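You operate a simulated robot arm through the tools that you are given. There is no shell and no other tool. Be economical: measure what you need, move in short steps, check, and stop when the job is done.

Carry out the task below with a simulated two-armed robot. There is one attempt and no reset: what you move stays moved.

JOB
Take the green checked cloth from the worktop between range and sink and lay it out flat on the door end of the long worktop.

It is judged by the outcome, as a careful person would: the job done as asked, and still so three seconds after it is handed in. It fails if anything else is knocked over, pushed out of place, dropped, spilled or broken. Flat cloth is picked up by pressing the open fingertips on it (5 to 10 N) and closing them slowly along it; thin cloth reads only 2 to 8 mm in the jaws.

ROBOT AND FRAMES
Two 7-joint arms with two-finger parallel grippers on one trunk, on a base that drives. Base frame: it is fixed to the floor where the robot stands at the start and does not move with it; the origin is under the middle of the robot, x ahead of it, y to its left, z up; the surface under the hand at the start is at about z = 910. Readings come in mm, rad, newtons and seconds.
The left shoulder is at the start at [80, 131, 947], the right one opposite. With the tool pointing down near the work surface each hand reaches from about 380 to 840 mm from the robot's upright axis, wherever it stands, measured 20 degrees to its own side. Places, roughly: door end of the long worktop [600, 2700, 900]; green checked cloth [600, 100, 900]. Payload 1.57 kg a hand.
The TCP of each hand is the grasp point between the finger pads, 30 mm short of the fingertips. In the tool frame z runs along the fingers and y along their closing line. The gripper opens to 110 mm. The fingers are 24 mm wide and 12 mm thick; the gripper's body (48 by 112 mm) begins 78 mm behind the TCP.
Orientation is that of the tool frame in the base frame, as a unit quaternion [w, x, y, z]. With the fingers straight down and closing along the base's y, the tool's x points along the base's -x, its y along +y and its z along -z.

CONTROLS
- The arms move only by the tool move_arm. It takes "left_moves", "right_moves" or both (then of equal length, played together; a hand with none holds still); each is a list of rows, each a list of 7 numbers: the shift along the base's x, y, z in mm, then the turn, a rotation vector about the base's x, y, z in rad, then the finger opening in mm, from 0 to 110. In form: [[tx, ty, tz, wx, wy, wz, claw], ...]. A call has 1 to 12 rows; each row is the pose to reach, as a shift and turn from the pose commanded when the call began. Each row takes 0.2 s and may step no farther than 50 mm and 0.15 rad from the row before; otherwise, or with a gripper value out of range, the whole call is refused. A pose out of reach is approached as far as the arm can. The call stops where the force on the tool passes 40 N (or 10 N more than at its start, if that is more) or the arm is blocked; 0.2 s more then pass. Each finger travels about 108 mm/s and halts on what it meets, pressing with about 30 N; the grip force reading is that of the motor and also rises with nothing between the fingers. The clock runs only during rows and for 0.2 s after the last one: add rows that repeat a pose to give the fingers time. It gives the time, the measured TCP pose, the force on the tool (base axes), the opening and the grip force at its end, in the units of the frame above (readings bear some noise), with the torque about the TCP (base axes, N m) and any sound that the robot's microphone picked up.
- Cameras (640 x 400 px; columns grow to the right, rows downward): "scene" is now at [-57.1, 4.5, 1426]; the picture's right is [0.13, -0.99, 0.00], its down [-0.56, -0.07, -0.83] and it looks along [0.82, 0.11, -0.56] (base axes); focal length 255 px, centre (320, 200). "left" rides on the left gripper at [70, -16, -141] in its tool frame; the picture's right is [0.23, 0.97, 0.00], its down [-0.86, 0.20, -0.48] and it looks along [-0.47, 0.11, 0.88] (tool axes); focal length 222 px, centre (320, 200). "right" rides on the right gripper at [70, 16, -141] in its tool frame; the picture's right is [-0.23, 0.97, 0.00], its down [-0.86, -0.20, -0.48] and it looks along [-0.47, -0.11, 0.88] (tool axes); focal length 222 px, centre (320, 200). There is no depth. A picture from a camera that has moved, and an enlarged one, comes with that camera's place and axes in the base frame and with its lens. The place of the scene camera against the robot may be out by one fixed shift of up to 12 mm in any direction.
- snapshot(camera): a new picture of that camera. The clock stands still meanwhile.
- steer(legs): drives the robot by 1 to 6 legs, each [ahead, left, turn to the left] in mm, mm and rad, along the robot's own axes; the way and the turn of a leg run together, so that a leg with both is an arc; at most 1500 mm and 3.142 rad a leg. The arms and the cameras ride along, it lands a little off, and it stops where it bumps. It gives what a move gives.
- pan_tilt(pan, tilt): turns the head with the scene camera to pan (to the left, within 1.902 rad either way) and tilt (down, from -0.506 to 1.204), counted from straight ahead of the robot. It gives what a move gives.
- close_up(camera, box): a new picture of the part [left, top, right, bottom] of that camera's present view, enlarged. The clock stands still meanwhile.
- job_done(): hands the job in; it is judged then, once.

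Go step by step. Nothing tells you exact positions but the pictures and the camera data: compare them with the known pose of the tool, close in by small moves and look again before you grip or let go. The budget is 120 turns and 100 pictures, counting those below and the enlarged ones. Unless the task says otherwise, let go and move clear before handing in, and close with one line.

The tools are called after "Request:" by a JSON object that holds its "api" and its "payload". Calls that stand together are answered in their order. move_arm: Moves the arms, as the interface text tells. Its arguments: {"type":"object","properties":{"left_moves":{"type":"array"},"right_moves":{"type":"array"}},"required":[]} The other tools are called the same way: steer (legs) drives the base; pan_tilt (pan, tilt) turns the head that bears the scene camera; snapshot (camera) takes a picture; close_up (camera, box) takes an enlarged picture of a part of a camera's view; job_done () hands the job in.

At the start:

```text
time_s: 0.0
left_tool_pos: [572.5, 417.6, 1050.1]
left_ee_rot: [-0.001, 0.0, 1.0, 0.0]
left_wrist_force: [-0.7, 0.6, -0.1]
left_wrist_torque: [-0.03, -0.02, -0.01]
left_gripper_width: 110.0
left_finger_force: 0.0
right_tool_pos: [507.0, -73.6, 1122.8]
right_ee_rot: [-0.001, 0.0, 1.0, 0.001]
right_wrist_force: [-0.4, 0.0, 0.2]
right_wrist_torque: [0.01, 0.0, 0.01]
right_gripper_width: 110.1
right_finger_force: 0.0
robot x, y, heading: [-0.6, 0.0, -0.001]
head pan, tilt: [0.129, 0.599]
```

scene: 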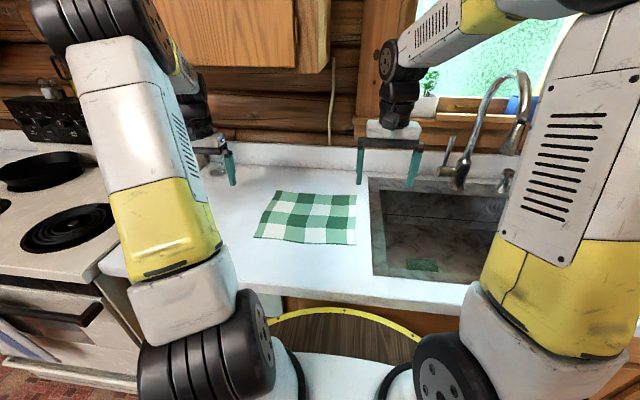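
right: 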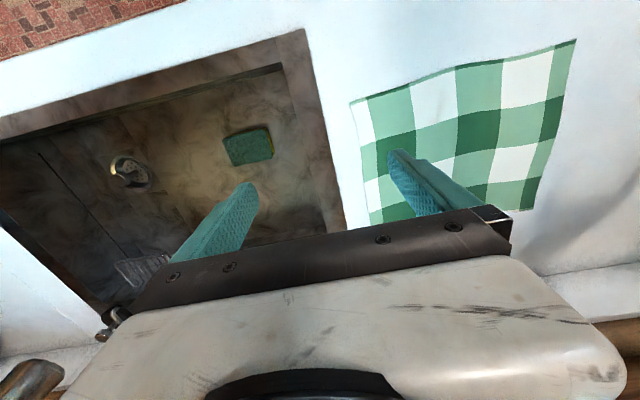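
left: 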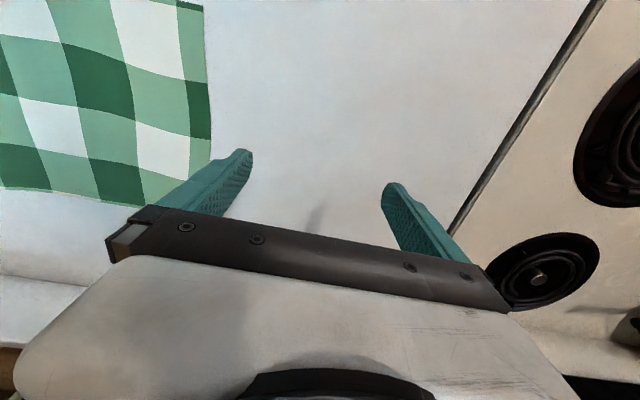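

The cloth lies roughly x 480–745, y −22–275 on the near worktop, beside the sink. I'll look left at the destination before moving anything.

Request:
{"api": "pan_tilt", "payload": {"pan": 1.25, "tilt": 0.3}}

Request:
{"api": "snapshot", "payload": {"camera": "scene"}}

```text
time_s: 1.4
left_tool_pos: [572.7, 418.1, 1049.6]
left_ee_rot: [-0.001, 0.0, 1.0, 0.001]
left_wrist_force: [0.3, -1.0, 0.1]
left_wrist_torque: [0.0, 0.01, 0.0]
left_gripper_width: 110.2
left_finger_force: 0.0
right_tool_pos: [506.4, -73.8, 1121.6]
right_ee_rot: [0.0, 0.0, 1.0, 0.0]
right_wrist_force: [-0.7, -0.2, -0.9]
right_wrist_torque: [0.01, -0.02, -0.01]
right_gripper_width: 110.0
right_finger_force: 0.1
robot x, y, heading: [0.5, 2.8, -0.0]
head pan, tilt: [1.25, 0.3]
```

```text
96 pictures are left
camera scene: at [-115.2, 81.6, 1453.4], right [0.95, -0.32, 0.0], down [-0.09, -0.28, -0.96], along [0.3, 0.91, -0.3], focal length 255 px, centre (320, 200)
```

scene: 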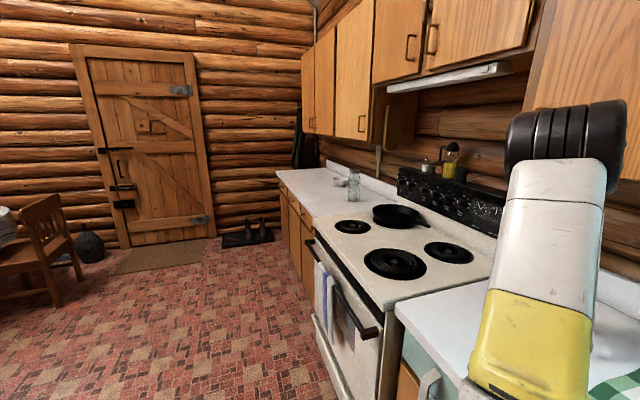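

The long worktop is beyond the range, and its door end looks clear. Next I bring both open hands above the near edge of the cloth, one near each corner.

Request:
{"api": "move_arm", "payload": {"left_moves": [[-14, -38, -10, 0, 0, 0, 100], [-28, -76, -20, 0, 0, 0, 90], [-42, -114, -30, 0, 0, 0, 80], [-56, -152, -40, 0, 0, 0, 70], [-70, -190, -50, 0, 0, 0, 70]], "right_moves": [[-1, 20, -24, 0, 0, 0, 100], [-2, 40, -48, 0, 0, 0, 90], [-3, 60, -72, 0, 0, 0, 80], [-4, 80, -96, 0, 0, 0, 70], [-4, 99, -122, 0, 0, 0, 70]]}}

Request:
{"api": "pan_tilt", "payload": {"pan": 0.1, "tilt": 0.75}}

Request:
{"api": "snapshot", "payload": {"camera": "scene"}}

Request:
{"api": "snapshot", "payload": {"camera": "right"}}

Request:
{"api": "snapshot", "payload": {"camera": "left"}}

```text
time_s: 2.5
left_tool_pos: [499.1, 228.5, 998.6]
left_ee_rot: [-0.001, 0.0, 1.0, 0.0]
left_wrist_force: [-0.2, -0.5, -0.4]
left_wrist_torque: [0.03, -0.02, 0.02]
left_gripper_width: 69.9
left_finger_force: 0.0
right_tool_pos: [502.3, 26.1, 1002.0]
right_ee_rot: [-0.001, 0.0, 1.0, 0.0]
right_wrist_force: [-0.9, -0.5, 1.2]
right_wrist_torque: [0.01, -0.03, -0.01]
right_gripper_width: 70.1
right_finger_force: 0.1
robot x, y, heading: [3.1, -1.2, -0.001]
head pan, tilt: [1.25, 0.3]
```

```text
time_s: 3.9
left_tool_pos: [499.0, 227.4, 1000.6]
left_ee_rot: [0.0, 0.0, 1.0, 0.001]
left_wrist_force: [0.0, 0.8, -0.4]
left_wrist_torque: [-0.02, 0.0, 0.0]
left_gripper_width: 69.8
left_finger_force: 0.1
right_tool_pos: [502.6, 24.7, 1001.0]
right_ee_rot: [0.0, 0.0, 1.0, -0.001]
right_wrist_force: [-0.2, -0.6, 0.1]
right_wrist_torque: [0.0, 0.0, -0.01]
right_gripper_width: 69.8
right_finger_force: 0.0
robot x, y, heading: [3.9, -0.1, 0.002]
head pan, tilt: [0.099, 0.75]
```

```text
95 pictures are left
camera scene: at [-62.3, 1.3, 1413.1], right [0.1, -0.99, 0.0], down [-0.68, -0.07, -0.73], along [0.73, 0.07, -0.68], focal length 255 px, centre (320, 200)
```

scene: 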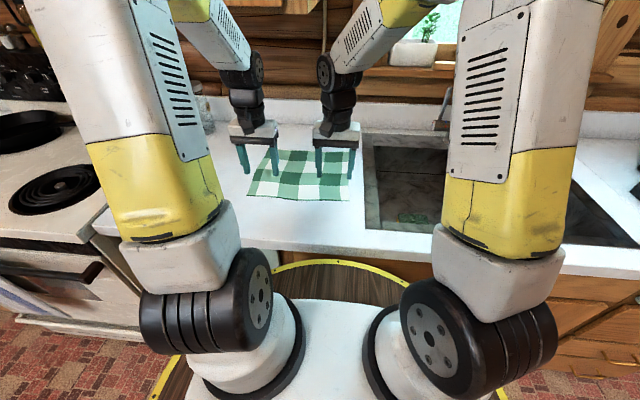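

```text
94 pictures are left
camera right: at [432.4, 41.0, 1141.8], right [0.23, 0.97, 0.0], down [0.86, -0.2, 0.48], along [0.47, -0.11, -0.88], focal length 222 px, centre (320, 200)
```

right: 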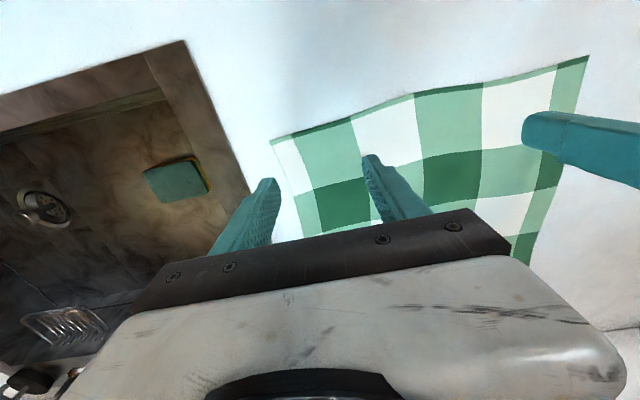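

```text
93 pictures are left
camera left: at [429.3, 213.1, 1140.3], right [-0.23, 0.97, 0.0], down [0.86, 0.2, 0.48], along [0.47, 0.11, -0.88], focal length 222 px, centre (320, 200)
```

left: 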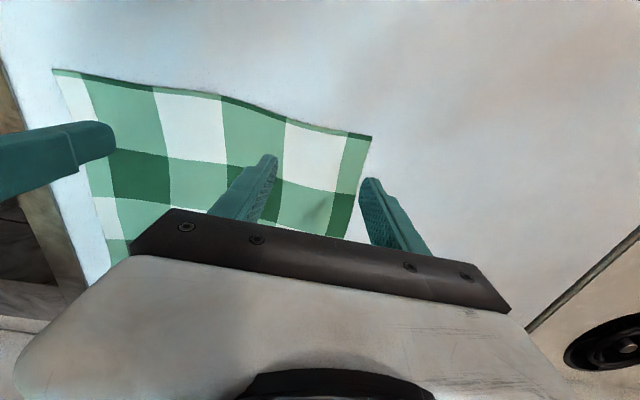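

The near edge of the cloth runs along x≈472, from y≈−21 to 275. I'll shift both hands inward of the corners and lower them to just above the surface.

Request:
{"api": "move_arm", "payload": {"left_moves": [[-11, -13, 0, 0, 0, 0, 66], [-11, -13, -26, 0, 0, 0, 60], [-11, -13, -52, 0, 0, 0, 60]], "right_moves": [[-14, 15, 0, 0, 0, 0, 66], [-14, 15, -26, 0, 0, 0, 60], [-14, 15, -52, 0, 0, 0, 60]]}}

Request:
{"api": "snapshot", "payload": {"camera": "right"}}

Request:
{"api": "snapshot", "payload": {"camera": "left"}}

```text
time_s: 4.7
left_tool_pos: [488.8, 214.2, 946.6]
left_ee_rot: [0.0, 0.0, 1.0, 0.0]
left_wrist_force: [-0.5, -0.2, 0.5]
left_wrist_torque: [0.04, -0.03, 0.02]
left_gripper_width: 60.0
left_finger_force: 0.0
right_tool_pos: [489.9, 38.3, 948.5]
right_ee_rot: [-0.001, 0.0, 1.0, 0.0]
right_wrist_force: [0.7, 0.2, 0.4]
right_wrist_torque: [0.01, -0.03, -0.01]
right_gripper_width: 60.3
right_finger_force: 0.0
robot x, y, heading: [-0.2, -1.6, 0.002]
head pan, tilt: [0.099, 0.75]
```

```text
92 pictures are left
camera right: at [419.1, 55.0, 1088.9], right [0.23, 0.97, 0.0], down [0.85, -0.2, 0.48], along [0.47, -0.11, -0.88], focal length 222 px, centre (320, 200)
```

right: 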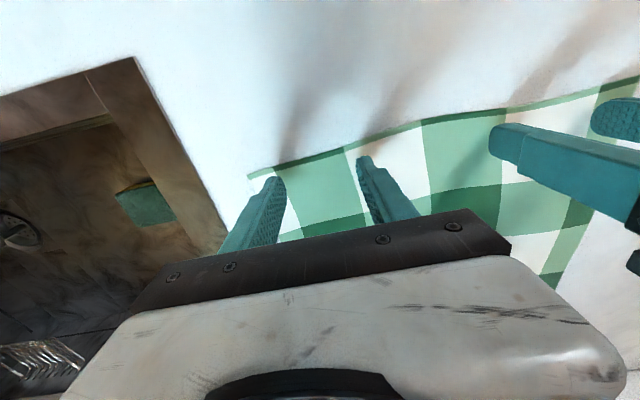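

```text
91 pictures are left
camera left: at [418.4, 198.9, 1087.5], right [-0.23, 0.97, 0.0], down [0.86, 0.2, 0.48], along [0.47, 0.11, -0.88], focal length 222 px, centre (320, 200)
```

left: 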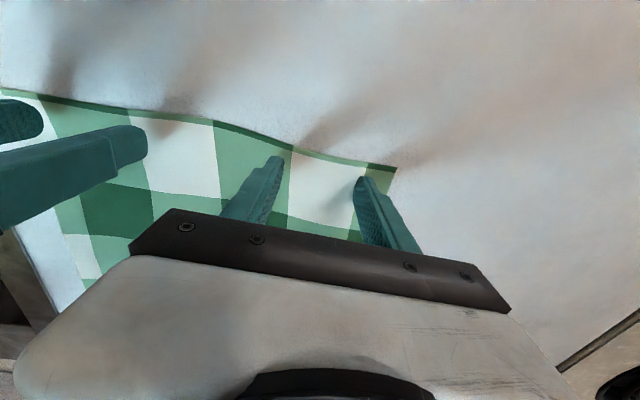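

Both hands sit just inside the edge. Now I press down in small steps and read the force.

Request:
{"api": "move_arm", "payload": {"left_moves": [[0, 0, -2, 0, 0, 0, 60], [0, 0, -4, 0, 0, 0, 60], [0, 0, -6, 0, 0, 0, 60]], "right_moves": [[0, 0, -2, 0, 0, 0, 60], [0, 0, -4, 0, 0, 0, 60], [0, 0, -6, 0, 0, 0, 60]]}}

```text
time_s: 5.5
left_tool_pos: [491.1, 214.1, 941.8]
left_ee_rot: [0.0, 0.0, 1.0, 0.0]
left_wrist_force: [-0.1, -1.6, 1.0]
left_wrist_torque: [0.02, 0.02, 0.04]
left_gripper_width: 59.9
left_finger_force: 0.0
right_tool_pos: [489.2, 40.1, 942.0]
right_ee_rot: [0.0, 0.0, 1.0, 0.0]
right_wrist_force: [-0.9, -0.3, 0.8]
right_wrist_torque: [0.03, -0.01, -0.02]
right_gripper_width: 60.2
right_finger_force: 0.1
robot x, y, heading: [1.4, 2.1, -0.002]
head pan, tilt: [0.099, 0.75]
```

Request:
{"api": "move_arm", "payload": {"left_moves": [[0, 0, -1, 0, 0, 0, 60], [0, 0, -2, 0, 0, 0, 60], [0, 0, -3, 0, 0, 0, 60]], "right_moves": [[0, 0, -1, 0, 0, 0, 60], [0, 0, -2, 0, 0, 0, 60], [0, 0, -3, 0, 0, 0, 60]]}}

```text
time_s: 6.3
left_tool_pos: [491.5, 214.3, 941.4]
left_ee_rot: [0.001, 0.0, 1.0, -0.001]
left_wrist_force: [-2.7, 1.7, 29.9]
left_wrist_torque: [-0.08, 0.29, -0.01]
left_gripper_width: 60.1
left_finger_force: 0.0
right_tool_pos: [487.2, 40.7, 941.0]
right_ee_rot: [0.003, 0.0, 1.0, 0.001]
right_wrist_force: [0.0, -2.1, 31.4]
right_wrist_torque: [-0.7, 0.2, 0.02]
right_gripper_width: 60.4
right_finger_force: 0.1
robot x, y, heading: [-2.3, 1.3, 0.002]
head pan, tilt: [0.099, 0.75]
```

The surface is reached and the force is too high at about 30 N. I'll ease up by 2 mm.

Request:
{"api": "move_arm", "payload": {"left_moves": [[0, 0, 2, 0, 0, 0, 60]], "right_moves": [[0, 0, 2, 0, 0, 0, 60]]}}

```text
time_s: 6.7
left_tool_pos: [491.3, 213.6, 940.6]
left_ee_rot: [0.0, 0.0, 1.0, 0.0]
left_wrist_force: [2.3, -0.4, 11.0]
left_wrist_torque: [0.05, 0.04, -0.02]
left_gripper_width: 59.9
left_finger_force: 0.0
right_tool_pos: [488.4, 40.8, 941.4]
right_ee_rot: [-0.001, 0.0, 1.0, 0.0]
right_wrist_force: [1.2, 1.6, 16.2]
right_wrist_torque: [-0.22, 0.06, 0.02]
right_gripper_width: 59.9
right_finger_force: 0.0
robot x, y, heading: [1.2, 2.0, -0.001]
head pan, tilt: [0.099, 0.75]
```

About 8 N is wanted. I trim a little more and close slowly.

Request:
{"api": "move_arm", "payload": {"left_moves": [[0, 0, 0.3, 0, 0, 0, 60], [0, 0, 0.3, 0, 0, 0, 54], [0, 0, 0.3, 0, 0, 0, 49], [0, 0, 0.3, 0, 0, 0, 44], [0, 0, 0.3, 0, 0, 0, 39], [0, 0, 0.3, 0, 0, 0, 34], [0, 0, 0.3, 0, 0, 0, 29], [0, 0, 0.3, 0, 0, 0, 24], [0, 0, 0.3, 0, 0, 0, 19], [0, 0, 0.3, 0, 0, 0, 14], [0, 0, 0.3, 0, 0, 0, 9], [0, 0, 0.3, 0, 0, 0, 4]], "right_moves": [[0, 0, 0.8, 0, 0, 0, 60], [0, 0, 0.8, 0, 0, 0, 54], [0, 0, 0.8, 0, 0, 0, 49], [0, 0, 0.8, 0, 0, 0, 44], [0, 0, 0.8, 0, 0, 0, 39], [0, 0, 0.8, 0, 0, 0, 34], [0, 0, 0.8, 0, 0, 0, 29], [0, 0, 0.8, 0, 0, 0, 24], [0, 0, 0.8, 0, 0, 0, 19], [0, 0, 0.8, 0, 0, 0, 14], [0, 0, 0.8, 0, 0, 0, 9], [0, 0, 0.8, 0, 0, 0, 4]]}}

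Request:
{"api": "move_arm", "payload": {"left_moves": [[0, 0, 0, 0, 0, 0, 0], [0, 0, 0, 0, 0, 0, 0], [0, 0, 0, 0, 0, 0, 0]], "right_moves": [[0, 0, 0, 0, 0, 0, 0], [0, 0, 0, 0, 0, 0, 0], [0, 0, 0, 0, 0, 0, 0]]}}

Request:
{"api": "snapshot", "payload": {"camera": "right"}}

Request:
{"api": "snapshot", "payload": {"camera": "left"}}

```text
time_s: 9.3
left_tool_pos: [492.0, 214.7, 941.2]
left_ee_rot: [0.0, 0.0, 1.0, 0.0]
left_wrist_force: [-0.2, 0.3, 0.0]
left_wrist_torque: [0.03, -0.02, -0.01]
left_gripper_width: 6.3
left_finger_force: 26.0
right_tool_pos: [488.3, 39.3, 942.2]
right_ee_rot: [0.0, 0.001, 1.0, 0.0]
right_wrist_force: [0.0, -0.3, 0.4]
right_wrist_torque: [0.01, -0.02, -0.02]
right_gripper_width: 4.1
right_finger_force: 0.0
robot x, y, heading: [2.5, 0.4, -0.004]
head pan, tilt: [0.099, 0.75]
```

```text
time_s: 10.1
left_tool_pos: [491.8, 214.2, 941.7]
left_ee_rot: [0.0, -0.001, 1.0, 0.0]
left_wrist_force: [0.0, 0.8, 0.5]
left_wrist_torque: [0.0, 0.02, -0.03]
left_gripper_width: 6.5
left_finger_force: 25.9
right_tool_pos: [488.2, 39.1, 942.3]
right_ee_rot: [0.0, 0.0, 1.0, 0.001]
right_wrist_force: [0.7, -0.8, -0.1]
right_wrist_torque: [0.02, -0.03, -0.01]
right_gripper_width: 0.0
right_finger_force: 21.1
robot x, y, heading: [-1.4, 1.7, 0.001]
head pan, tilt: [0.099, 0.75]
```

```text
90 pictures are left
camera right: at [418.8, 55.8, 1082.1], right [0.23, 0.97, 0.0], down [0.86, -0.2, 0.48], along [0.47, -0.11, -0.88], focal length 222 px, centre (320, 200)
```

right: 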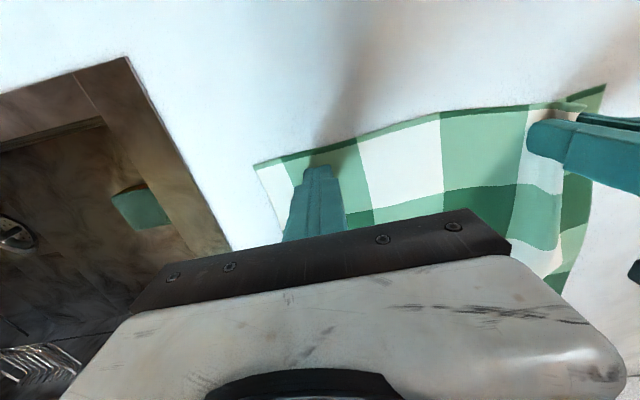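

```text
89 pictures are left
camera left: at [421.4, 199.5, 1082.5], right [-0.23, 0.97, 0.0], down [0.86, 0.2, 0.48], along [0.47, 0.11, -0.88], focal length 222 px, centre (320, 200)
```

left: 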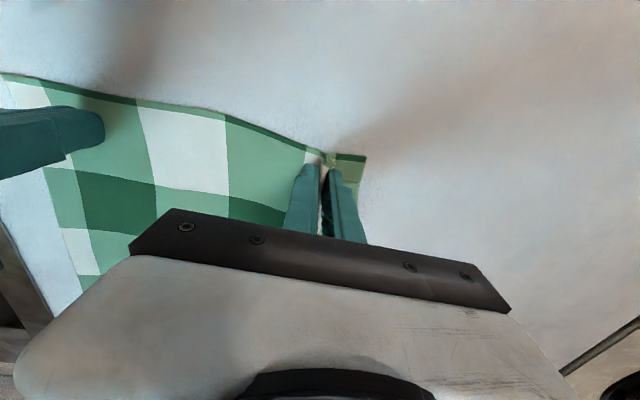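

The left hand has the cloth (6.5 mm), but the right closed empty. I'll lift the right a bit, reopen, shift slightly inward and press again.

Request:
{"api": "move_arm", "payload": {"right_moves": [[0, 0, 6, 0, 0, 0, 0], [0, 6, 6, 0, 0, 0, 20], [0, 6, 6, 0, 0, 0, 40], [0, 6, 6, 0, 0, 0, 56], [0, 6, 3, 0, 0, 0, 56], [0, 6, 1, 0, 0, 0, 56], [0, 6, 0, 0, 0, 0, 56], [0, 6, -0.5, 0, 0, 0, 56], [0, 6, -0.5, 0, 0, 0, 56]]}}

```text
time_s: 12.1
left_tool_pos: [491.0, 214.4, 942.1]
left_ee_rot: [0.0, 0.0, 1.0, 0.0]
left_wrist_force: [-0.5, -0.7, 0.0]
left_wrist_torque: [-0.01, 0.01, 0.01]
left_gripper_width: 6.3
left_finger_force: 25.8
right_tool_pos: [489.1, 46.1, 941.2]
right_ee_rot: [0.001, 0.0, 1.0, 0.0]
right_wrist_force: [-0.7, 1.9, 6.1]
right_wrist_torque: [0.0, 0.01, -0.01]
right_gripper_width: 56.0
right_finger_force: 0.1
robot x, y, heading: [2.9, 0.4, -0.002]
head pan, tilt: [0.099, 0.75]
```

Request:
{"api": "move_arm", "payload": {"right_moves": [[0, 0, -0.4, 0, 0, 0, 54], [0, 0, -0.4, 0, 0, 0, 49], [0, 0, -0.4, 0, 0, 0, 44], [0, 0, -0.4, 0, 0, 0, 39], [0, 0, -0.4, 0, 0, 0, 34], [0, 0, -0.4, 0, 0, 0, 29], [0, 0, -0.4, 0, 0, 0, 24], [0, 0, -0.4, 0, 0, 0, 19], [0, 0, -0.4, 0, 0, 0, 14], [0, 0, -0.4, 0, 0, 0, 9], [0, 0, -0.4, 0, 0, 0, 4], [0, 0, -0.4, 0, 0, 0, 0]]}}

Request:
{"api": "snapshot", "payload": {"camera": "right"}}

```text
time_s: 14.7
left_tool_pos: [491.4, 214.4, 940.7]
left_ee_rot: [0.001, 0.0, 1.0, 0.0]
left_wrist_force: [0.9, -6.3, 0.2]
left_wrist_torque: [-0.18, 0.03, 0.05]
left_gripper_width: 6.2
left_finger_force: 26.0
right_tool_pos: [487.0, 45.9, 941.0]
right_ee_rot: [0.002, 0.0, 1.0, 0.001]
right_wrist_force: [1.1, 5.2, 28.1]
right_wrist_torque: [0.13, 0.12, -0.06]
right_gripper_width: 5.9
right_finger_force: 26.4
robot x, y, heading: [0.1, -0.6, 0.0]
head pan, tilt: [0.099, 0.75]
```

```text
88 pictures are left
camera right: at [417.8, 61.9, 1081.0], right [0.23, 0.97, 0.0], down [0.85, -0.2, 0.48], along [0.47, -0.11, -0.88], focal length 222 px, centre (320, 200)
```

right: 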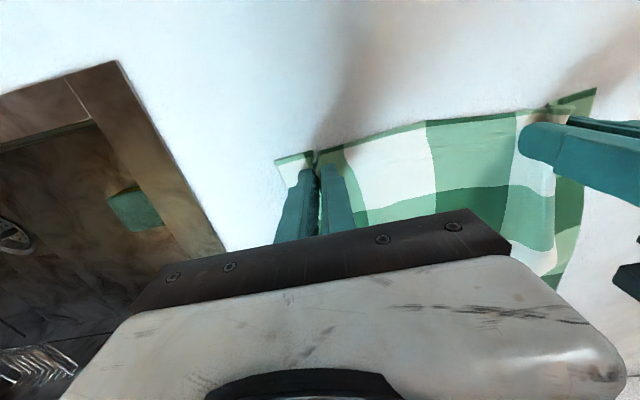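

Both hands now hold the near edge. I lift them together.

Request:
{"api": "move_arm", "payload": {"left_moves": [[0, -1, 10, 0, 0, 0, 0], [0, -1, 35, 0, 0, 0, 0], [0, -1, 65, 0, 0, 0, 0], [0, -1, 95, 0, 0, 0, 0], [0, -1, 130, 0, 0, 0, 0], [0, -1, 165, 0, 0, 0, 0], [0, -1, 200, 0, 0, 0, 0], [0, -1, 235, 0, 0, 0, 0], [0, -1, 270, 0, 0, 0, 0], [0, -1, 305, 0, 0, 0, 0], [0, -1, 340, 0, 0, 0, 0], [0, -1, 340, 0, 0, 0, 0]], "right_moves": [[0, 2, 10, 0, 0, 0, 0], [0, 2, 35, 0, 0, 0, 0], [0, 2, 65, 0, 0, 0, 0], [0, 2, 95, 0, 0, 0, 0], [0, 2, 130, 0, 0, 0, 0], [0, 2, 165, 0, 0, 0, 0], [0, 2, 200, 0, 0, 0, 0], [0, 2, 235, 0, 0, 0, 0], [0, 2, 270, 0, 0, 0, 0], [0, 2, 305, 0, 0, 0, 0], [0, 2, 340, 0, 0, 0, 0], [0, 2, 340, 0, 0, 0, 0]]}}

Request:
{"api": "snapshot", "payload": {"camera": "scene"}}

```text
time_s: 17.3
left_tool_pos: [493.0, 217.2, 1282.3]
left_ee_rot: [0.0, 0.0, 1.0, -0.001]
left_wrist_force: [-0.7, -0.7, 0.1]
left_wrist_torque: [-0.07, 0.0, 0.02]
left_gripper_width: 6.3
left_finger_force: 26.1
right_tool_pos: [487.7, 48.3, 1280.6]
right_ee_rot: [0.0, 0.0, 1.0, -0.001]
right_wrist_force: [0.6, 1.8, -0.5]
right_wrist_torque: [0.05, 0.01, -0.01]
right_gripper_width: 2.1
right_finger_force: 23.0
robot x, y, heading: [-1.3, -1.4, -0.001]
head pan, tilt: [0.099, 0.75]
```

```text
87 pictures are left
camera scene: at [-62.3, 1.3, 1413.1], right [0.1, -1.0, 0.0], down [-0.68, -0.07, -0.73], along [0.73, 0.07, -0.68], focal length 255 px, centre (320, 200)
```

scene: 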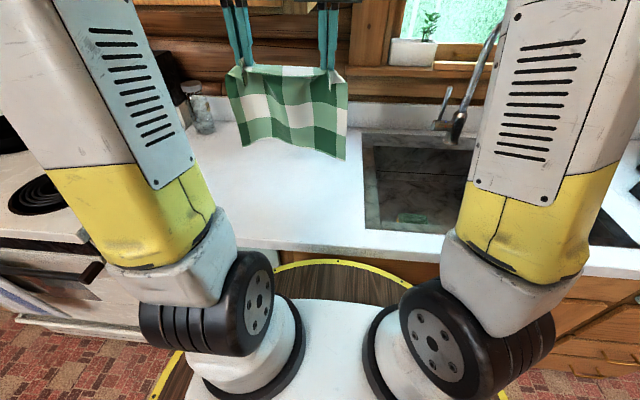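

Request:
{"api": "close_up", "payload": {"camera": "scene", "box": [200, 0, 380, 170]}}

Request:
{"api": "snapshot", "payload": {"camera": "right"}}

```text
2.35 times, centred on (290, 85) of scene
camera zoom: at [-62.3, 1.3, 1413.1], right [0.1, -1.0, 0.0], down [-0.68, -0.07, -0.73], along [0.73, 0.07, -0.68], focal length 600 px, centre (391, 471)
```

zoom: 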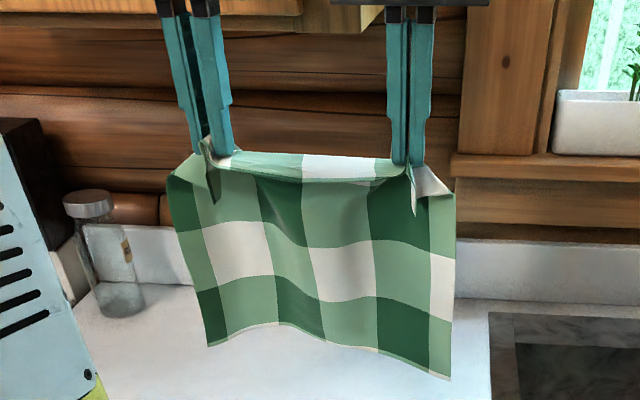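

```text
85 pictures are left
camera right: at [418.3, 63.8, 1420.6], right [0.23, 0.97, 0.0], down [0.86, -0.2, 0.48], along [0.47, -0.11, -0.88], focal length 222 px, centre (320, 200)
```

right: 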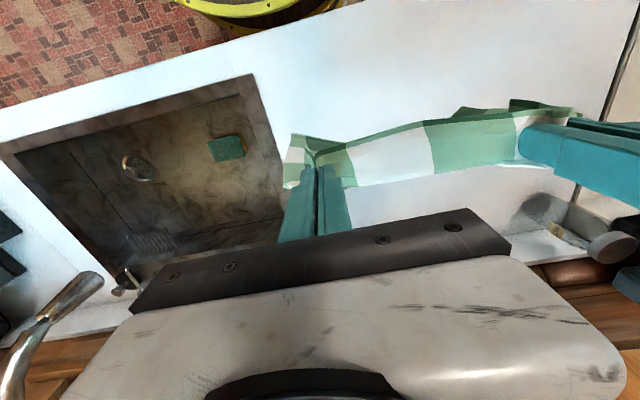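

The cloth hangs well from both hands and clears everything. I back off from the worktop and then drive sideways to the left, halfway first.

Request:
{"api": "steer", "payload": {"legs": [[-400, 0, 0], [0, 1200, 0]]}}

Request:
{"api": "pan_tilt", "payload": {"pan": 0.9, "tilt": 0.4}}

Request:
{"api": "snapshot", "payload": {"camera": "scene"}}

```text
time_s: 25.4
left_tool_pos: [106.9, 1410.8, 1281.4]
left_ee_rot: [0.0, 0.003, 1.0, -0.001]
left_wrist_force: [-0.9, -1.5, -0.4]
left_wrist_torque: [0.01, -0.02, -0.01]
left_gripper_width: 6.2
left_finger_force: 26.0
right_tool_pos: [102.1, 1242.3, 1278.8]
right_ee_rot: [0.0, 0.003, 1.0, 0.0]
right_wrist_force: [-0.7, 1.5, -1.1]
right_wrist_torque: [0.02, -0.01, 0.0]
right_gripper_width: 2.1
right_finger_force: 22.8
robot x, y, heading: [-388.3, 1196.9, -0.008]
head pan, tilt: [0.099, 0.75]
```

```text
time_s: 26.6
left_tool_pos: [105.4, 1411.7, 1281.3]
left_ee_rot: [0.0, 0.003, 1.0, 0.0]
left_wrist_force: [-0.1, -2.1, -0.2]
left_wrist_torque: [-0.06, -0.01, -0.03]
left_gripper_width: 6.0
left_finger_force: 25.2
right_tool_pos: [101.2, 1242.4, 1279.5]
right_ee_rot: [0.0, 0.003, 1.0, 0.0]
right_wrist_force: [-0.6, 1.3, -0.8]
right_wrist_torque: [0.07, 0.0, 0.02]
right_gripper_width: 2.4
right_finger_force: 23.6
robot x, y, heading: [-387.9, 1198.8, -0.005]
head pan, tilt: [0.901, 0.4]
```

```text
84 pictures are left
camera scene: at [-473.6, 1263.9, 1444.1], right [0.78, -0.63, 0.0], down [-0.24, -0.3, -0.92], along [0.58, 0.72, -0.39], focal length 255 px, centre (320, 200)
```

scene: 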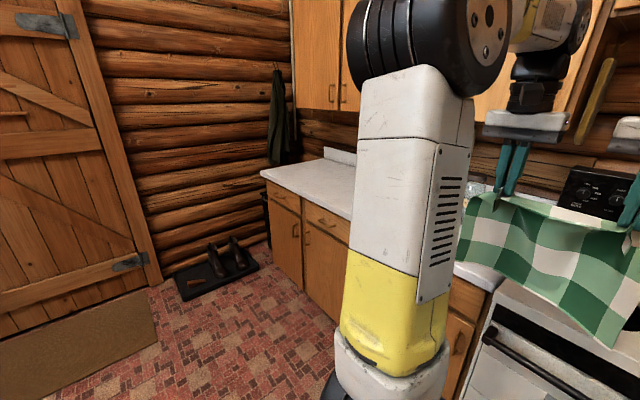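

The worktop's door-end corner is at about (319, 2920). I continue left to robot y≈2580 and look at the landing area.

Request:
{"api": "steer", "payload": {"legs": [[0, 1385, 0.005]]}}

Request:
{"api": "pan_tilt", "payload": {"pan": 0.1, "tilt": 0.5}}

Request:
{"api": "snapshot", "payload": {"camera": "scene"}}

Request:
{"api": "snapshot", "payload": {"camera": "left"}}

```text
time_s: 33.5
left_tool_pos: [100.3, 2803.7, 1281.6]
left_ee_rot: [0.0, -0.006, 1.0, -0.001]
left_wrist_force: [-0.5, -1.1, 0.1]
left_wrist_torque: [-0.06, 0.0, 0.02]
left_gripper_width: 5.8
left_finger_force: 25.9
right_tool_pos: [98.7, 2636.4, 1279.6]
right_ee_rot: [0.0, -0.005, 1.0, 0.0]
right_wrist_force: [0.0, 1.3, 0.1]
right_wrist_torque: [0.05, 0.02, -0.01]
right_gripper_width: 2.1
right_finger_force: 23.6
robot x, y, heading: [-392.5, 2584.3, 0.007]
head pan, tilt: [0.901, 0.4]
```

```text
time_s: 34.6
left_tool_pos: [100.5, 2803.3, 1281.9]
left_ee_rot: [-0.001, -0.005, 1.0, 0.0]
left_wrist_force: [-0.3, -0.9, -0.6]
left_wrist_torque: [-0.01, 0.0, -0.02]
left_gripper_width: 6.0
left_finger_force: 26.1
right_tool_pos: [99.0, 2635.6, 1280.6]
right_ee_rot: [0.0, -0.006, 1.0, 0.0]
right_wrist_force: [0.3, 0.8, -0.9]
right_wrist_torque: [0.02, -0.01, 0.03]
right_gripper_width: 1.8
right_finger_force: 23.5
robot x, y, heading: [-390.5, 2581.8, 0.009]
head pan, tilt: [0.099, 0.499]
```

```text
83 pictures are left
camera scene: at [-443.6, 2584.2, 1435.0], right [0.11, -0.99, 0.0], down [-0.48, -0.05, -0.88], along [0.87, 0.1, -0.48], focal length 255 px, centre (320, 200)
```

scene: 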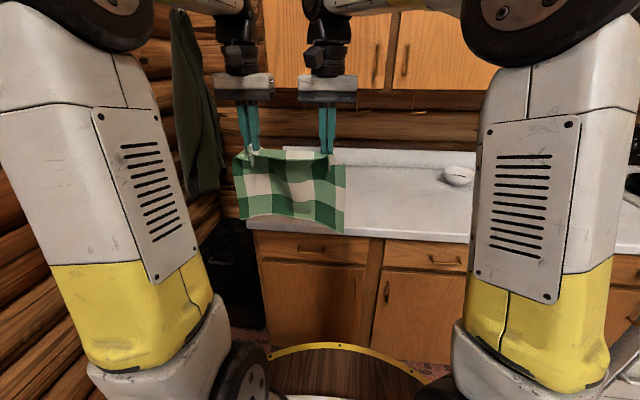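

```text
82 pictures are left
camera left: at [30.4, 2787.9, 1422.6], right [-0.24, 0.97, 0.0], down [0.85, 0.21, 0.48], along [0.46, 0.11, -0.88], focal length 222 px, centre (320, 200)
```

left: 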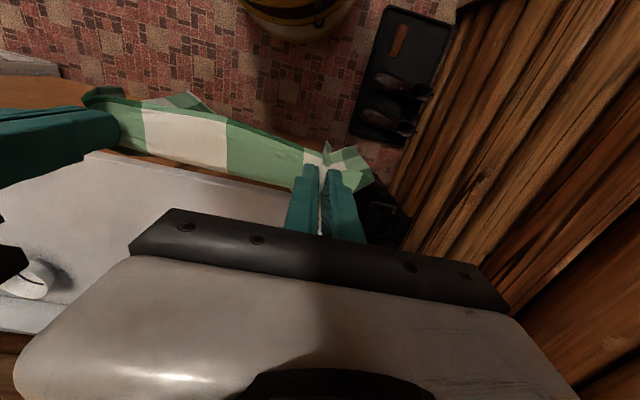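

The door end is empty: the worktop runs to y≈2940, with its front edge at x≈300 and the bowl far away at y≈2010. The cabinets start around x≈630 at z≈1325, so I'll lay the free edge down near the front and sweep the hands forward and down. I drive forward 290 mm first.

Request:
{"api": "steer", "payload": {"legs": [[290, 0, -0.009]]}}

Request:
{"api": "snapshot", "payload": {"camera": "scene"}}

```text
time_s: 36.6
left_tool_pos: [388.0, 2802.8, 1282.1]
left_ee_rot: [0.0, -0.002, 1.0, 0.0]
left_wrist_force: [0.1, -1.9, 0.8]
left_wrist_torque: [-0.05, -0.01, 0.03]
left_gripper_width: 6.3
left_finger_force: 25.8
right_tool_pos: [384.1, 2635.4, 1281.3]
right_ee_rot: [0.0, -0.003, 1.0, 0.0]
right_wrist_force: [0.2, 2.0, -0.2]
right_wrist_torque: [0.05, -0.03, 0.01]
right_gripper_width: 2.1
right_finger_force: 23.9
robot x, y, heading: [-104.6, 2584.5, 0.0]
head pan, tilt: [0.099, 0.499]
```

```text
81 pictures are left
camera scene: at [-157.8, 2587.0, 1435.0], right [0.1, -0.99, 0.0], down [-0.48, -0.05, -0.88], along [0.87, 0.09, -0.48], focal length 255 px, centre (320, 200)
```

scene: 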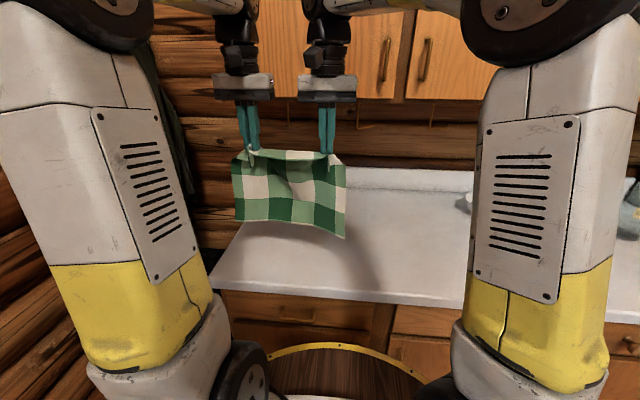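

The free edge hangs at about z 1025–1055, and the worktop front is at x≈285. I lower the cloth until its free edge just reaches the surface.

Request:
{"api": "move_arm", "payload": {"left_moves": [[-11, 0, -30, 0, 0, 0, 0], [-22, 0, -60, 0, 0, 0, 0], [-22, 0, -90, 0, 0, 0, 0], [-22, 0, -110, 0, 0, 0, 0], [-22, 0, -110, 0, 0, 0, 0]], "right_moves": [[-11, 0, -30, 0, 0, 0, 0], [-22, 0, -60, 0, 0, 0, 0], [-22, 0, -90, 0, 0, 0, 0], [-22, 0, -110, 0, 0, 0, 0], [-22, 0, -110, 0, 0, 0, 0]]}}

Request:
{"api": "snapshot", "payload": {"camera": "scene"}}

```text
time_s: 37.8
left_tool_pos: [365.7, 2804.2, 1173.1]
left_ee_rot: [0.0, -0.003, 1.0, -0.001]
left_wrist_force: [-0.6, -0.8, -0.7]
left_wrist_torque: [-0.03, 0.01, 0.02]
left_gripper_width: 5.9
left_finger_force: 25.8
right_tool_pos: [362.9, 2636.2, 1169.4]
right_ee_rot: [0.0, -0.003, 1.0, 0.0]
right_wrist_force: [0.0, 1.7, -0.3]
right_wrist_torque: [0.03, -0.02, -0.02]
right_gripper_width: 1.9
right_finger_force: 24.0
robot x, y, heading: [-108.9, 2585.3, 0.005]
head pan, tilt: [0.099, 0.499]
```

```text
80 pictures are left
camera scene: at [-157.6, 2587.0, 1435.0], right [0.1, -0.99, 0.0], down [-0.48, -0.05, -0.88], along [0.87, 0.09, -0.48], focal length 255 px, centre (320, 200)
```

scene: 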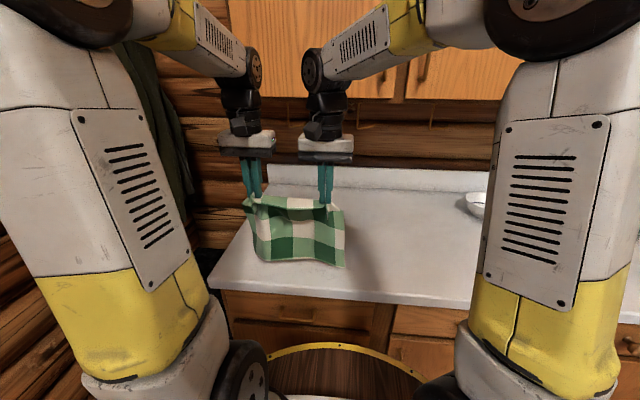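

Request:
{"api": "move_arm", "payload": {"left_moves": [[0, 0, -25, 0, 0, 0, 0], [10, 0, -40, 0, 0, 0, 0], [35, 0, -55, 0, 0, 0, 0], [65, 0, -70, 0, 0, 0, 0], [95, 0, -85, 0, 0, 0, 0], [95, 0, -85, 0, 0, 0, 0]], "right_moves": [[0, 0, -25, 0, 0, 0, 0], [10, 0, -40, 0, 0, 0, 0], [35, 0, -55, 0, 0, 0, 0], [65, 0, -70, 0, 0, 0, 0], [95, 0, -85, 0, 0, 0, 0], [95, 0, -85, 0, 0, 0, 0]]}}

Request:
{"api": "close_up", "payload": {"camera": "scene", "box": [180, 120, 420, 320]}}

```text
time_s: 39.2
left_tool_pos: [461.0, 2803.6, 1086.0]
left_ee_rot: [0.0, -0.002, 1.0, 0.0]
left_wrist_force: [-0.3, -1.4, -0.5]
left_wrist_torque: [0.03, 0.03, 0.02]
left_gripper_width: 6.0
left_finger_force: 26.2
right_tool_pos: [458.6, 2637.0, 1084.6]
right_ee_rot: [0.0, -0.002, 1.0, 0.0]
right_wrist_force: [-0.8, 0.3, -0.1]
right_wrist_torque: [0.02, -0.02, -0.02]
right_gripper_width: 2.2
right_finger_force: 24.0
robot x, y, heading: [-99.7, 2581.7, 0.0]
head pan, tilt: [0.099, 0.499]
```

```text
2.00 times, centred on (300, 220) of scene
camera zoom: at [-157.5, 2587.0, 1435.0], right [0.1, -0.99, 0.0], down [-0.48, -0.05, -0.88], along [0.87, 0.09, -0.48], focal length 510 px, centre (360, 160)
```

zoom: 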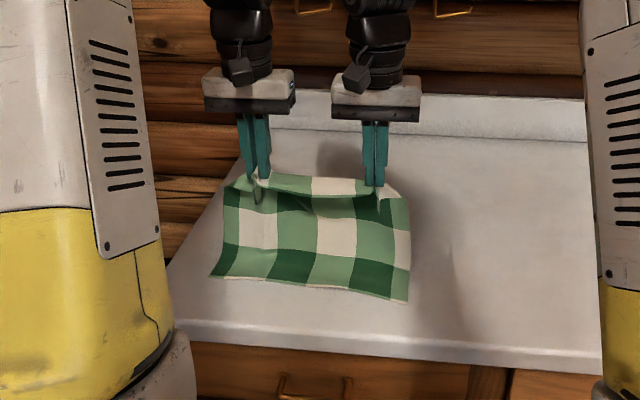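

The free edge has settled toward the robot at x≈380–405. I continue the arc forward and down.

Request:
{"api": "move_arm", "payload": {"left_moves": [[35, 0, -18, 0, 0, 0, 0], [65, 0, -36, 0, 0, 0, 0], [92, 0, -56, 0, 0, 0, 0], [114, 0, -76, 0, 0, 0, 0], [132, 0, -96, 0, 0, 0, 0], [146, 0, -114, 0, 0, 0, 0], [156, 0, -128, 0, 0, 0, 0], [162, 0, -136, 0, 0, 0, 0], [162, 0, -136, 0, 0, 0, 0]], "right_moves": [[35, 0, -18, 0, 0, 0, 0], [65, 0, -36, 0, 0, 0, 0], [92, 0, -56, 0, 0, 0, 0], [114, 0, -76, 0, 0, 0, 0], [132, 0, -96, 0, 0, 0, 0], [146, 0, -114, 0, 0, 0, 0], [156, 0, -128, 0, 0, 0, 0], [162, 0, -136, 0, 0, 0, 0], [162, 0, -136, 0, 0, 0, 0]]}}

Request:
{"api": "close_up", "payload": {"camera": "scene", "box": [180, 120, 420, 320]}}

```text
time_s: 41.2
left_tool_pos: [624.2, 2804.1, 950.6]
left_ee_rot: [0.0, -0.003, 1.0, 0.0]
left_wrist_force: [0.4, -1.6, 0.0]
left_wrist_torque: [0.0, -0.01, 0.02]
left_gripper_width: 5.9
left_finger_force: 26.1
right_tool_pos: [620.1, 2636.6, 949.1]
right_ee_rot: [0.0, -0.002, 1.0, 0.001]
right_wrist_force: [-0.8, 1.1, -0.5]
right_wrist_torque: [0.05, 0.03, -0.01]
right_gripper_width: 2.0
right_finger_force: 23.7
robot x, y, heading: [-104.7, 2583.0, 0.004]
head pan, tilt: [0.099, 0.499]
```

```text
2.00 times, centred on (300, 220) of scene
camera zoom: at [-157.5, 2587.0, 1435.0], right [0.1, -0.99, 0.0], down [-0.48, -0.05, -0.88], along [0.87, 0.09, -0.48], focal length 510 px, centre (360, 160)
```

zoom: 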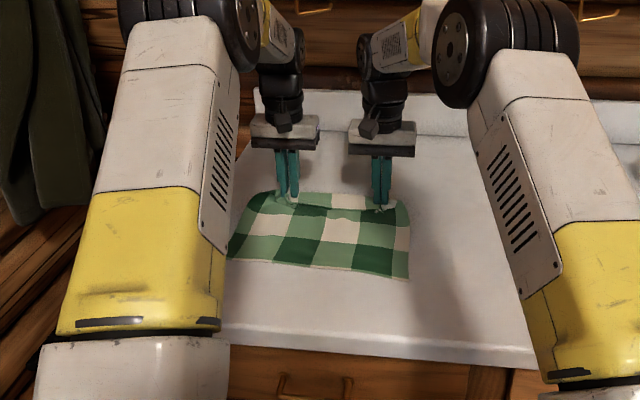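

The cloth is nearly flat. I lower the last few millimetres and open slowly so the pinched folds spread out.

Request:
{"api": "move_arm", "payload": {"left_moves": [[3, 0, -4, 0, 0, 0, 0], [3, 0, -8, 0, 0, 0, 0], [3, 0, -8, 0, 0, 0, 0]], "right_moves": [[3, 0, -4, 0, 0, 0, 0], [3, 0, -7, 0, 0, 0, 0], [3, 0, -7, 0, 0, 0, 0]]}}

```text
time_s: 42.0
left_tool_pos: [626.0, 2803.2, 943.4]
left_ee_rot: [0.0, -0.002, 1.0, -0.001]
left_wrist_force: [0.6, -0.9, 1.6]
left_wrist_torque: [-0.03, 0.01, -0.02]
left_gripper_width: 6.0
left_finger_force: 25.9
right_tool_pos: [622.1, 2636.4, 944.1]
right_ee_rot: [0.002, -0.002, 1.0, 0.0]
right_wrist_force: [0.9, 1.4, 15.1]
right_wrist_torque: [0.03, 0.15, 0.0]
right_gripper_width: 2.1
right_finger_force: 23.8
robot x, y, heading: [-101.8, 2589.2, 0.002]
head pan, tilt: [0.099, 0.499]
```

Request:
{"api": "move_arm", "payload": {"left_moves": [[0, 0, -0.6, 0, 0, 0, 3], [0, 0, -0.6, 0, 0, 0, 8], [0, 0, -0.6, 0, 0, 0, 14], [0, 0, -0.6, 0, 0, 0, 20], [0, 0, -0.6, 0, 0, 0, 26], [0, 0, -0.6, 0, 0, 0, 32], [0, 0, -0.6, 0, 0, 0, 38], [0, 0, -0.6, 0, 0, 0, 44], [0, 0, -0.6, 0, 0, 0, 50], [0, 0, -0.6, 0, 0, 0, 50]], "right_moves": [[0, 0, 0.6, 0, 0, 0, 3], [0, 0, 0.6, 0, 0, 0, 8], [0, 0, 0.6, 0, 0, 0, 14], [0, 0, 0.6, 0, 0, 0, 20], [0, 0, 0.6, 0, 0, 0, 26], [0, 0, 0.6, 0, 0, 0, 32], [0, 0, 0.6, 0, 0, 0, 38], [0, 0, 0.6, 0, 0, 0, 44], [0, 0, 0.6, 0, 0, 0, 50], [0, 0, 0.6, 0, 0, 0, 50]]}}

Request:
{"api": "snapshot", "payload": {"camera": "left"}}

Request:
{"api": "snapshot", "payload": {"camera": "right"}}

```text
time_s: 44.2
left_tool_pos: [624.9, 2804.1, 942.2]
left_ee_rot: [0.0, -0.003, 1.0, 0.001]
left_wrist_force: [0.5, 0.0, 0.2]
left_wrist_torque: [-0.02, 0.04, 0.02]
left_gripper_width: 49.6
left_finger_force: 0.1
right_tool_pos: [622.0, 2636.4, 941.6]
right_ee_rot: [0.001, -0.003, 1.0, -0.001]
right_wrist_force: [0.1, 1.1, 3.9]
right_wrist_torque: [-0.07, 0.03, 0.01]
right_gripper_width: 47.6
right_finger_force: 0.0
robot x, y, heading: [-100.8, 2581.1, 0.003]
head pan, tilt: [0.099, 0.499]
```

```text
77 pictures are left
camera left: at [555.2, 2788.3, 1083.1], right [-0.23, 0.97, 0.0], down [0.85, 0.2, 0.48], along [0.47, 0.11, -0.88], focal length 222 px, centre (320, 200)
```

left: 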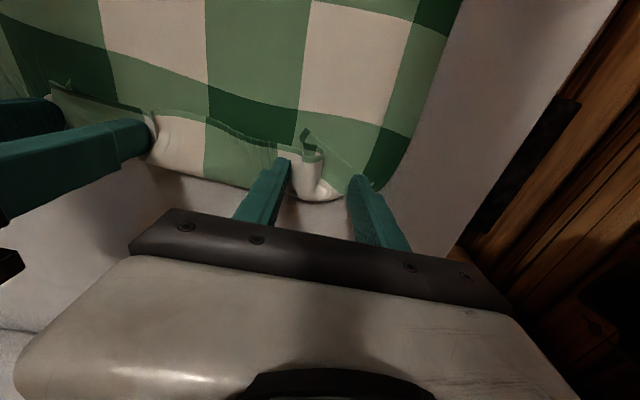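

```text
76 pictures are left
camera right: at [552.3, 2651.6, 1082.2], right [0.22, 0.97, 0.0], down [0.86, -0.2, 0.48], along [0.47, -0.11, -0.88], focal length 222 px, centre (320, 200)
```

right: 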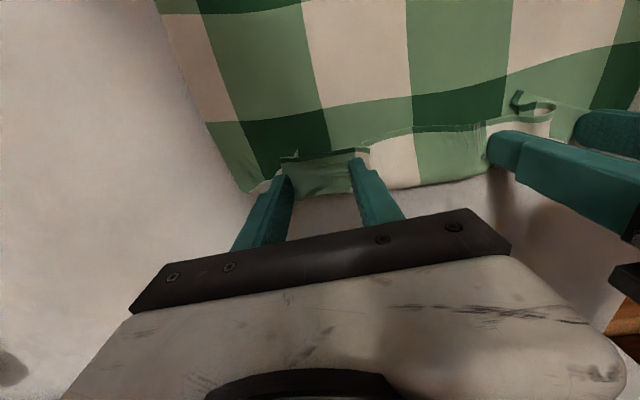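

The cloth is down, but a narrow strip of the held edge is folded back on itself. I raise the hands clear to look properly.

Request:
{"api": "move_arm", "payload": {"left_moves": [[0, 0, 15, 0, 0, 0, 60], [0, 0, 40, 0, 0, 0, 60], [-20, 20, 80, 0, 0, 0, 60], [-60, 30, 120, 0, 0, 0, 60], [-90, 40, 140, 0, 0, 0, 60]], "right_moves": [[0, 0, 15, 0, 0, 0, 60], [0, 0, 40, 0, 0, 0, 60], [-20, -30, 80, 0, 0, 0, 60], [-60, -60, 120, 0, 0, 0, 60], [-90, -80, 140, 0, 0, 0, 60]]}}

Request:
{"api": "snapshot", "payload": {"camera": "left"}}

Request:
{"api": "snapshot", "payload": {"camera": "right"}}

Request:
{"api": "close_up", "payload": {"camera": "scene", "box": [200, 160, 420, 300]}}

```text
refused: row 3 steps farther than a row can; nothing moved
```

```text
75 pictures are left
camera left: at [555.2, 2788.3, 1083.1], right [-0.23, 0.97, 0.0], down [0.85, 0.2, 0.48], along [0.47, 0.11, -0.88], focal length 222 px, centre (320, 200)
```

left: 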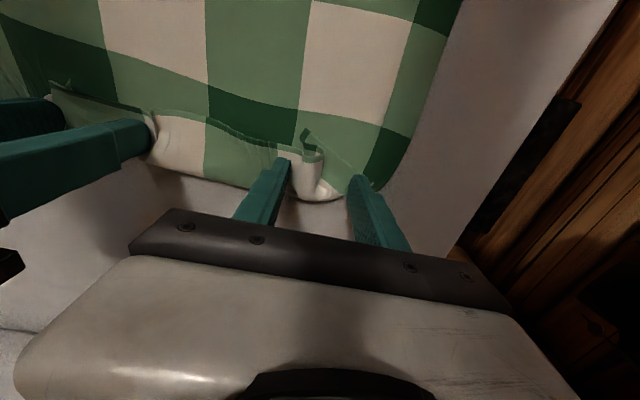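

```text
74 pictures are left
camera right: at [552.3, 2651.6, 1082.2], right [0.22, 0.97, 0.0], down [0.86, -0.2, 0.48], along [0.47, -0.11, -0.88], focal length 222 px, centre (320, 200)
```

right: 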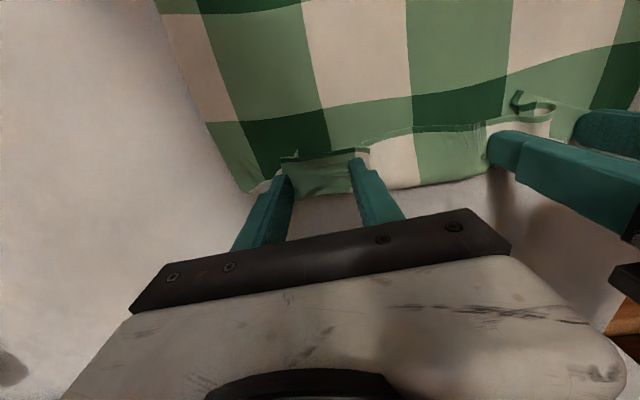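

```text
2.86 times, centred on (310, 230) of scene
camera zoom: at [-157.6, 2587.1, 1435.0], right [0.1, -0.99, 0.0], down [-0.48, -0.05, -0.88], along [0.87, 0.09, -0.48], focal length 729 px, centre (349, 114)
```

zoom: 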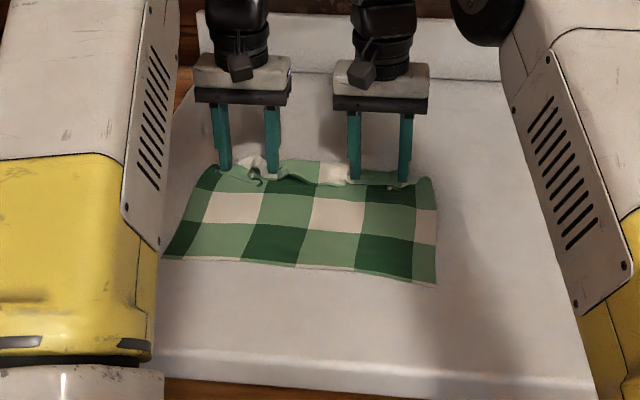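

I raise the hands straight up and bring them back toward the robot, so I can judge the fold.

Request:
{"api": "move_arm", "payload": {"left_moves": [[0, 0, 20, 0, 0, 0, 56], [0, 0, 55, 0, 0, 0, 60], [-20, 8, 90, 0, 0, 0, 60], [-50, 10, 120, 0, 0, 0, 60], [-90, 10, 140, 0, 0, 0, 60], [-130, 10, 145, 0, 0, 0, 60]], "right_moves": [[0, 0, 20, 0, 0, 0, 56], [0, 0, 55, 0, 0, 0, 60], [-20, -8, 90, 0, 0, 0, 60], [-50, -20, 120, 0, 0, 0, 60], [-90, -20, 140, 0, 0, 0, 60], [-130, -20, 145, 0, 0, 0, 60]]}}

Request:
{"api": "snapshot", "payload": {"camera": "left"}}

Request:
{"api": "snapshot", "payload": {"camera": "right"}}

Request:
{"api": "close_up", "payload": {"camera": "scene", "box": [200, 160, 420, 300]}}

```text
time_s: 45.6
left_tool_pos: [496.1, 2813.5, 1086.7]
left_ee_rot: [-0.001, -0.003, 1.0, -0.001]
left_wrist_force: [0.3, -0.6, 0.0]
left_wrist_torque: [0.05, 0.07, 0.02]
left_gripper_width: 60.1
left_finger_force: 0.1
right_tool_pos: [491.8, 2615.9, 1087.1]
right_ee_rot: [0.0, -0.002, 1.0, 0.0]
right_wrist_force: [0.2, -0.3, -0.9]
right_wrist_torque: [-0.04, 0.06, 0.01]
right_gripper_width: 60.0
right_finger_force: 0.1
robot x, y, heading: [-106.6, 2582.6, 0.006]
head pan, tilt: [0.099, 0.499]
```

```text
72 pictures are left
camera left: at [426.5, 2798.0, 1227.5], right [-0.23, 0.97, 0.0], down [0.85, 0.2, 0.48], along [0.46, 0.11, -0.88], focal length 222 px, centre (320, 200)
```

left: 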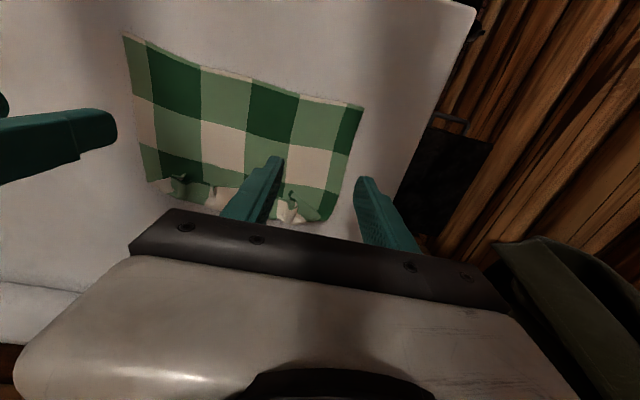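

```text
71 pictures are left
camera right: at [422.1, 2632.4, 1227.6], right [0.22, 0.97, 0.0], down [0.86, -0.2, 0.48], along [0.47, -0.11, -0.88], focal length 222 px, centre (320, 200)
```

right: 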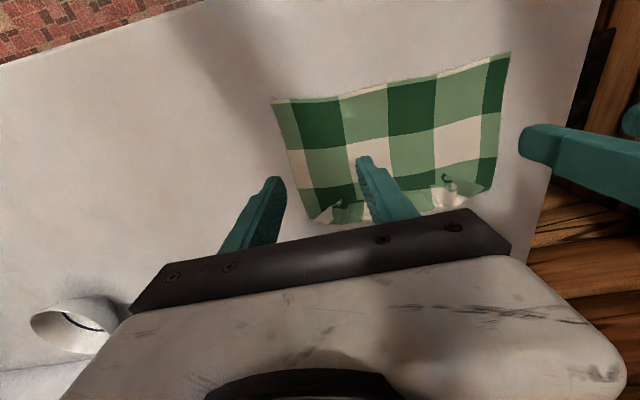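

```text
2.86 times, centred on (310, 230) of scene
camera zoom: at [-156.7, 2587.0, 1435.1], right [0.1, -0.99, 0.0], down [-0.48, -0.05, -0.88], along [0.87, 0.09, -0.48], focal length 729 px, centre (349, 114)
```

zoom: 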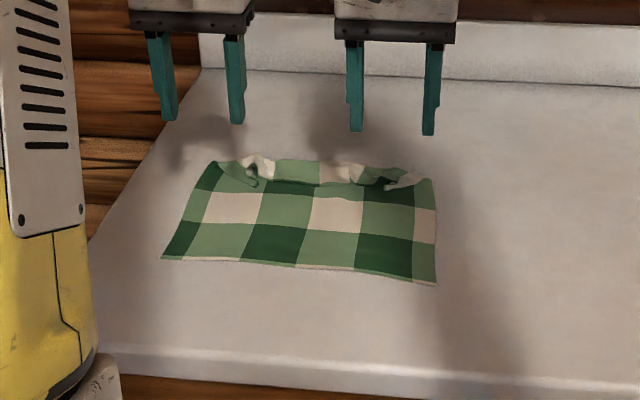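

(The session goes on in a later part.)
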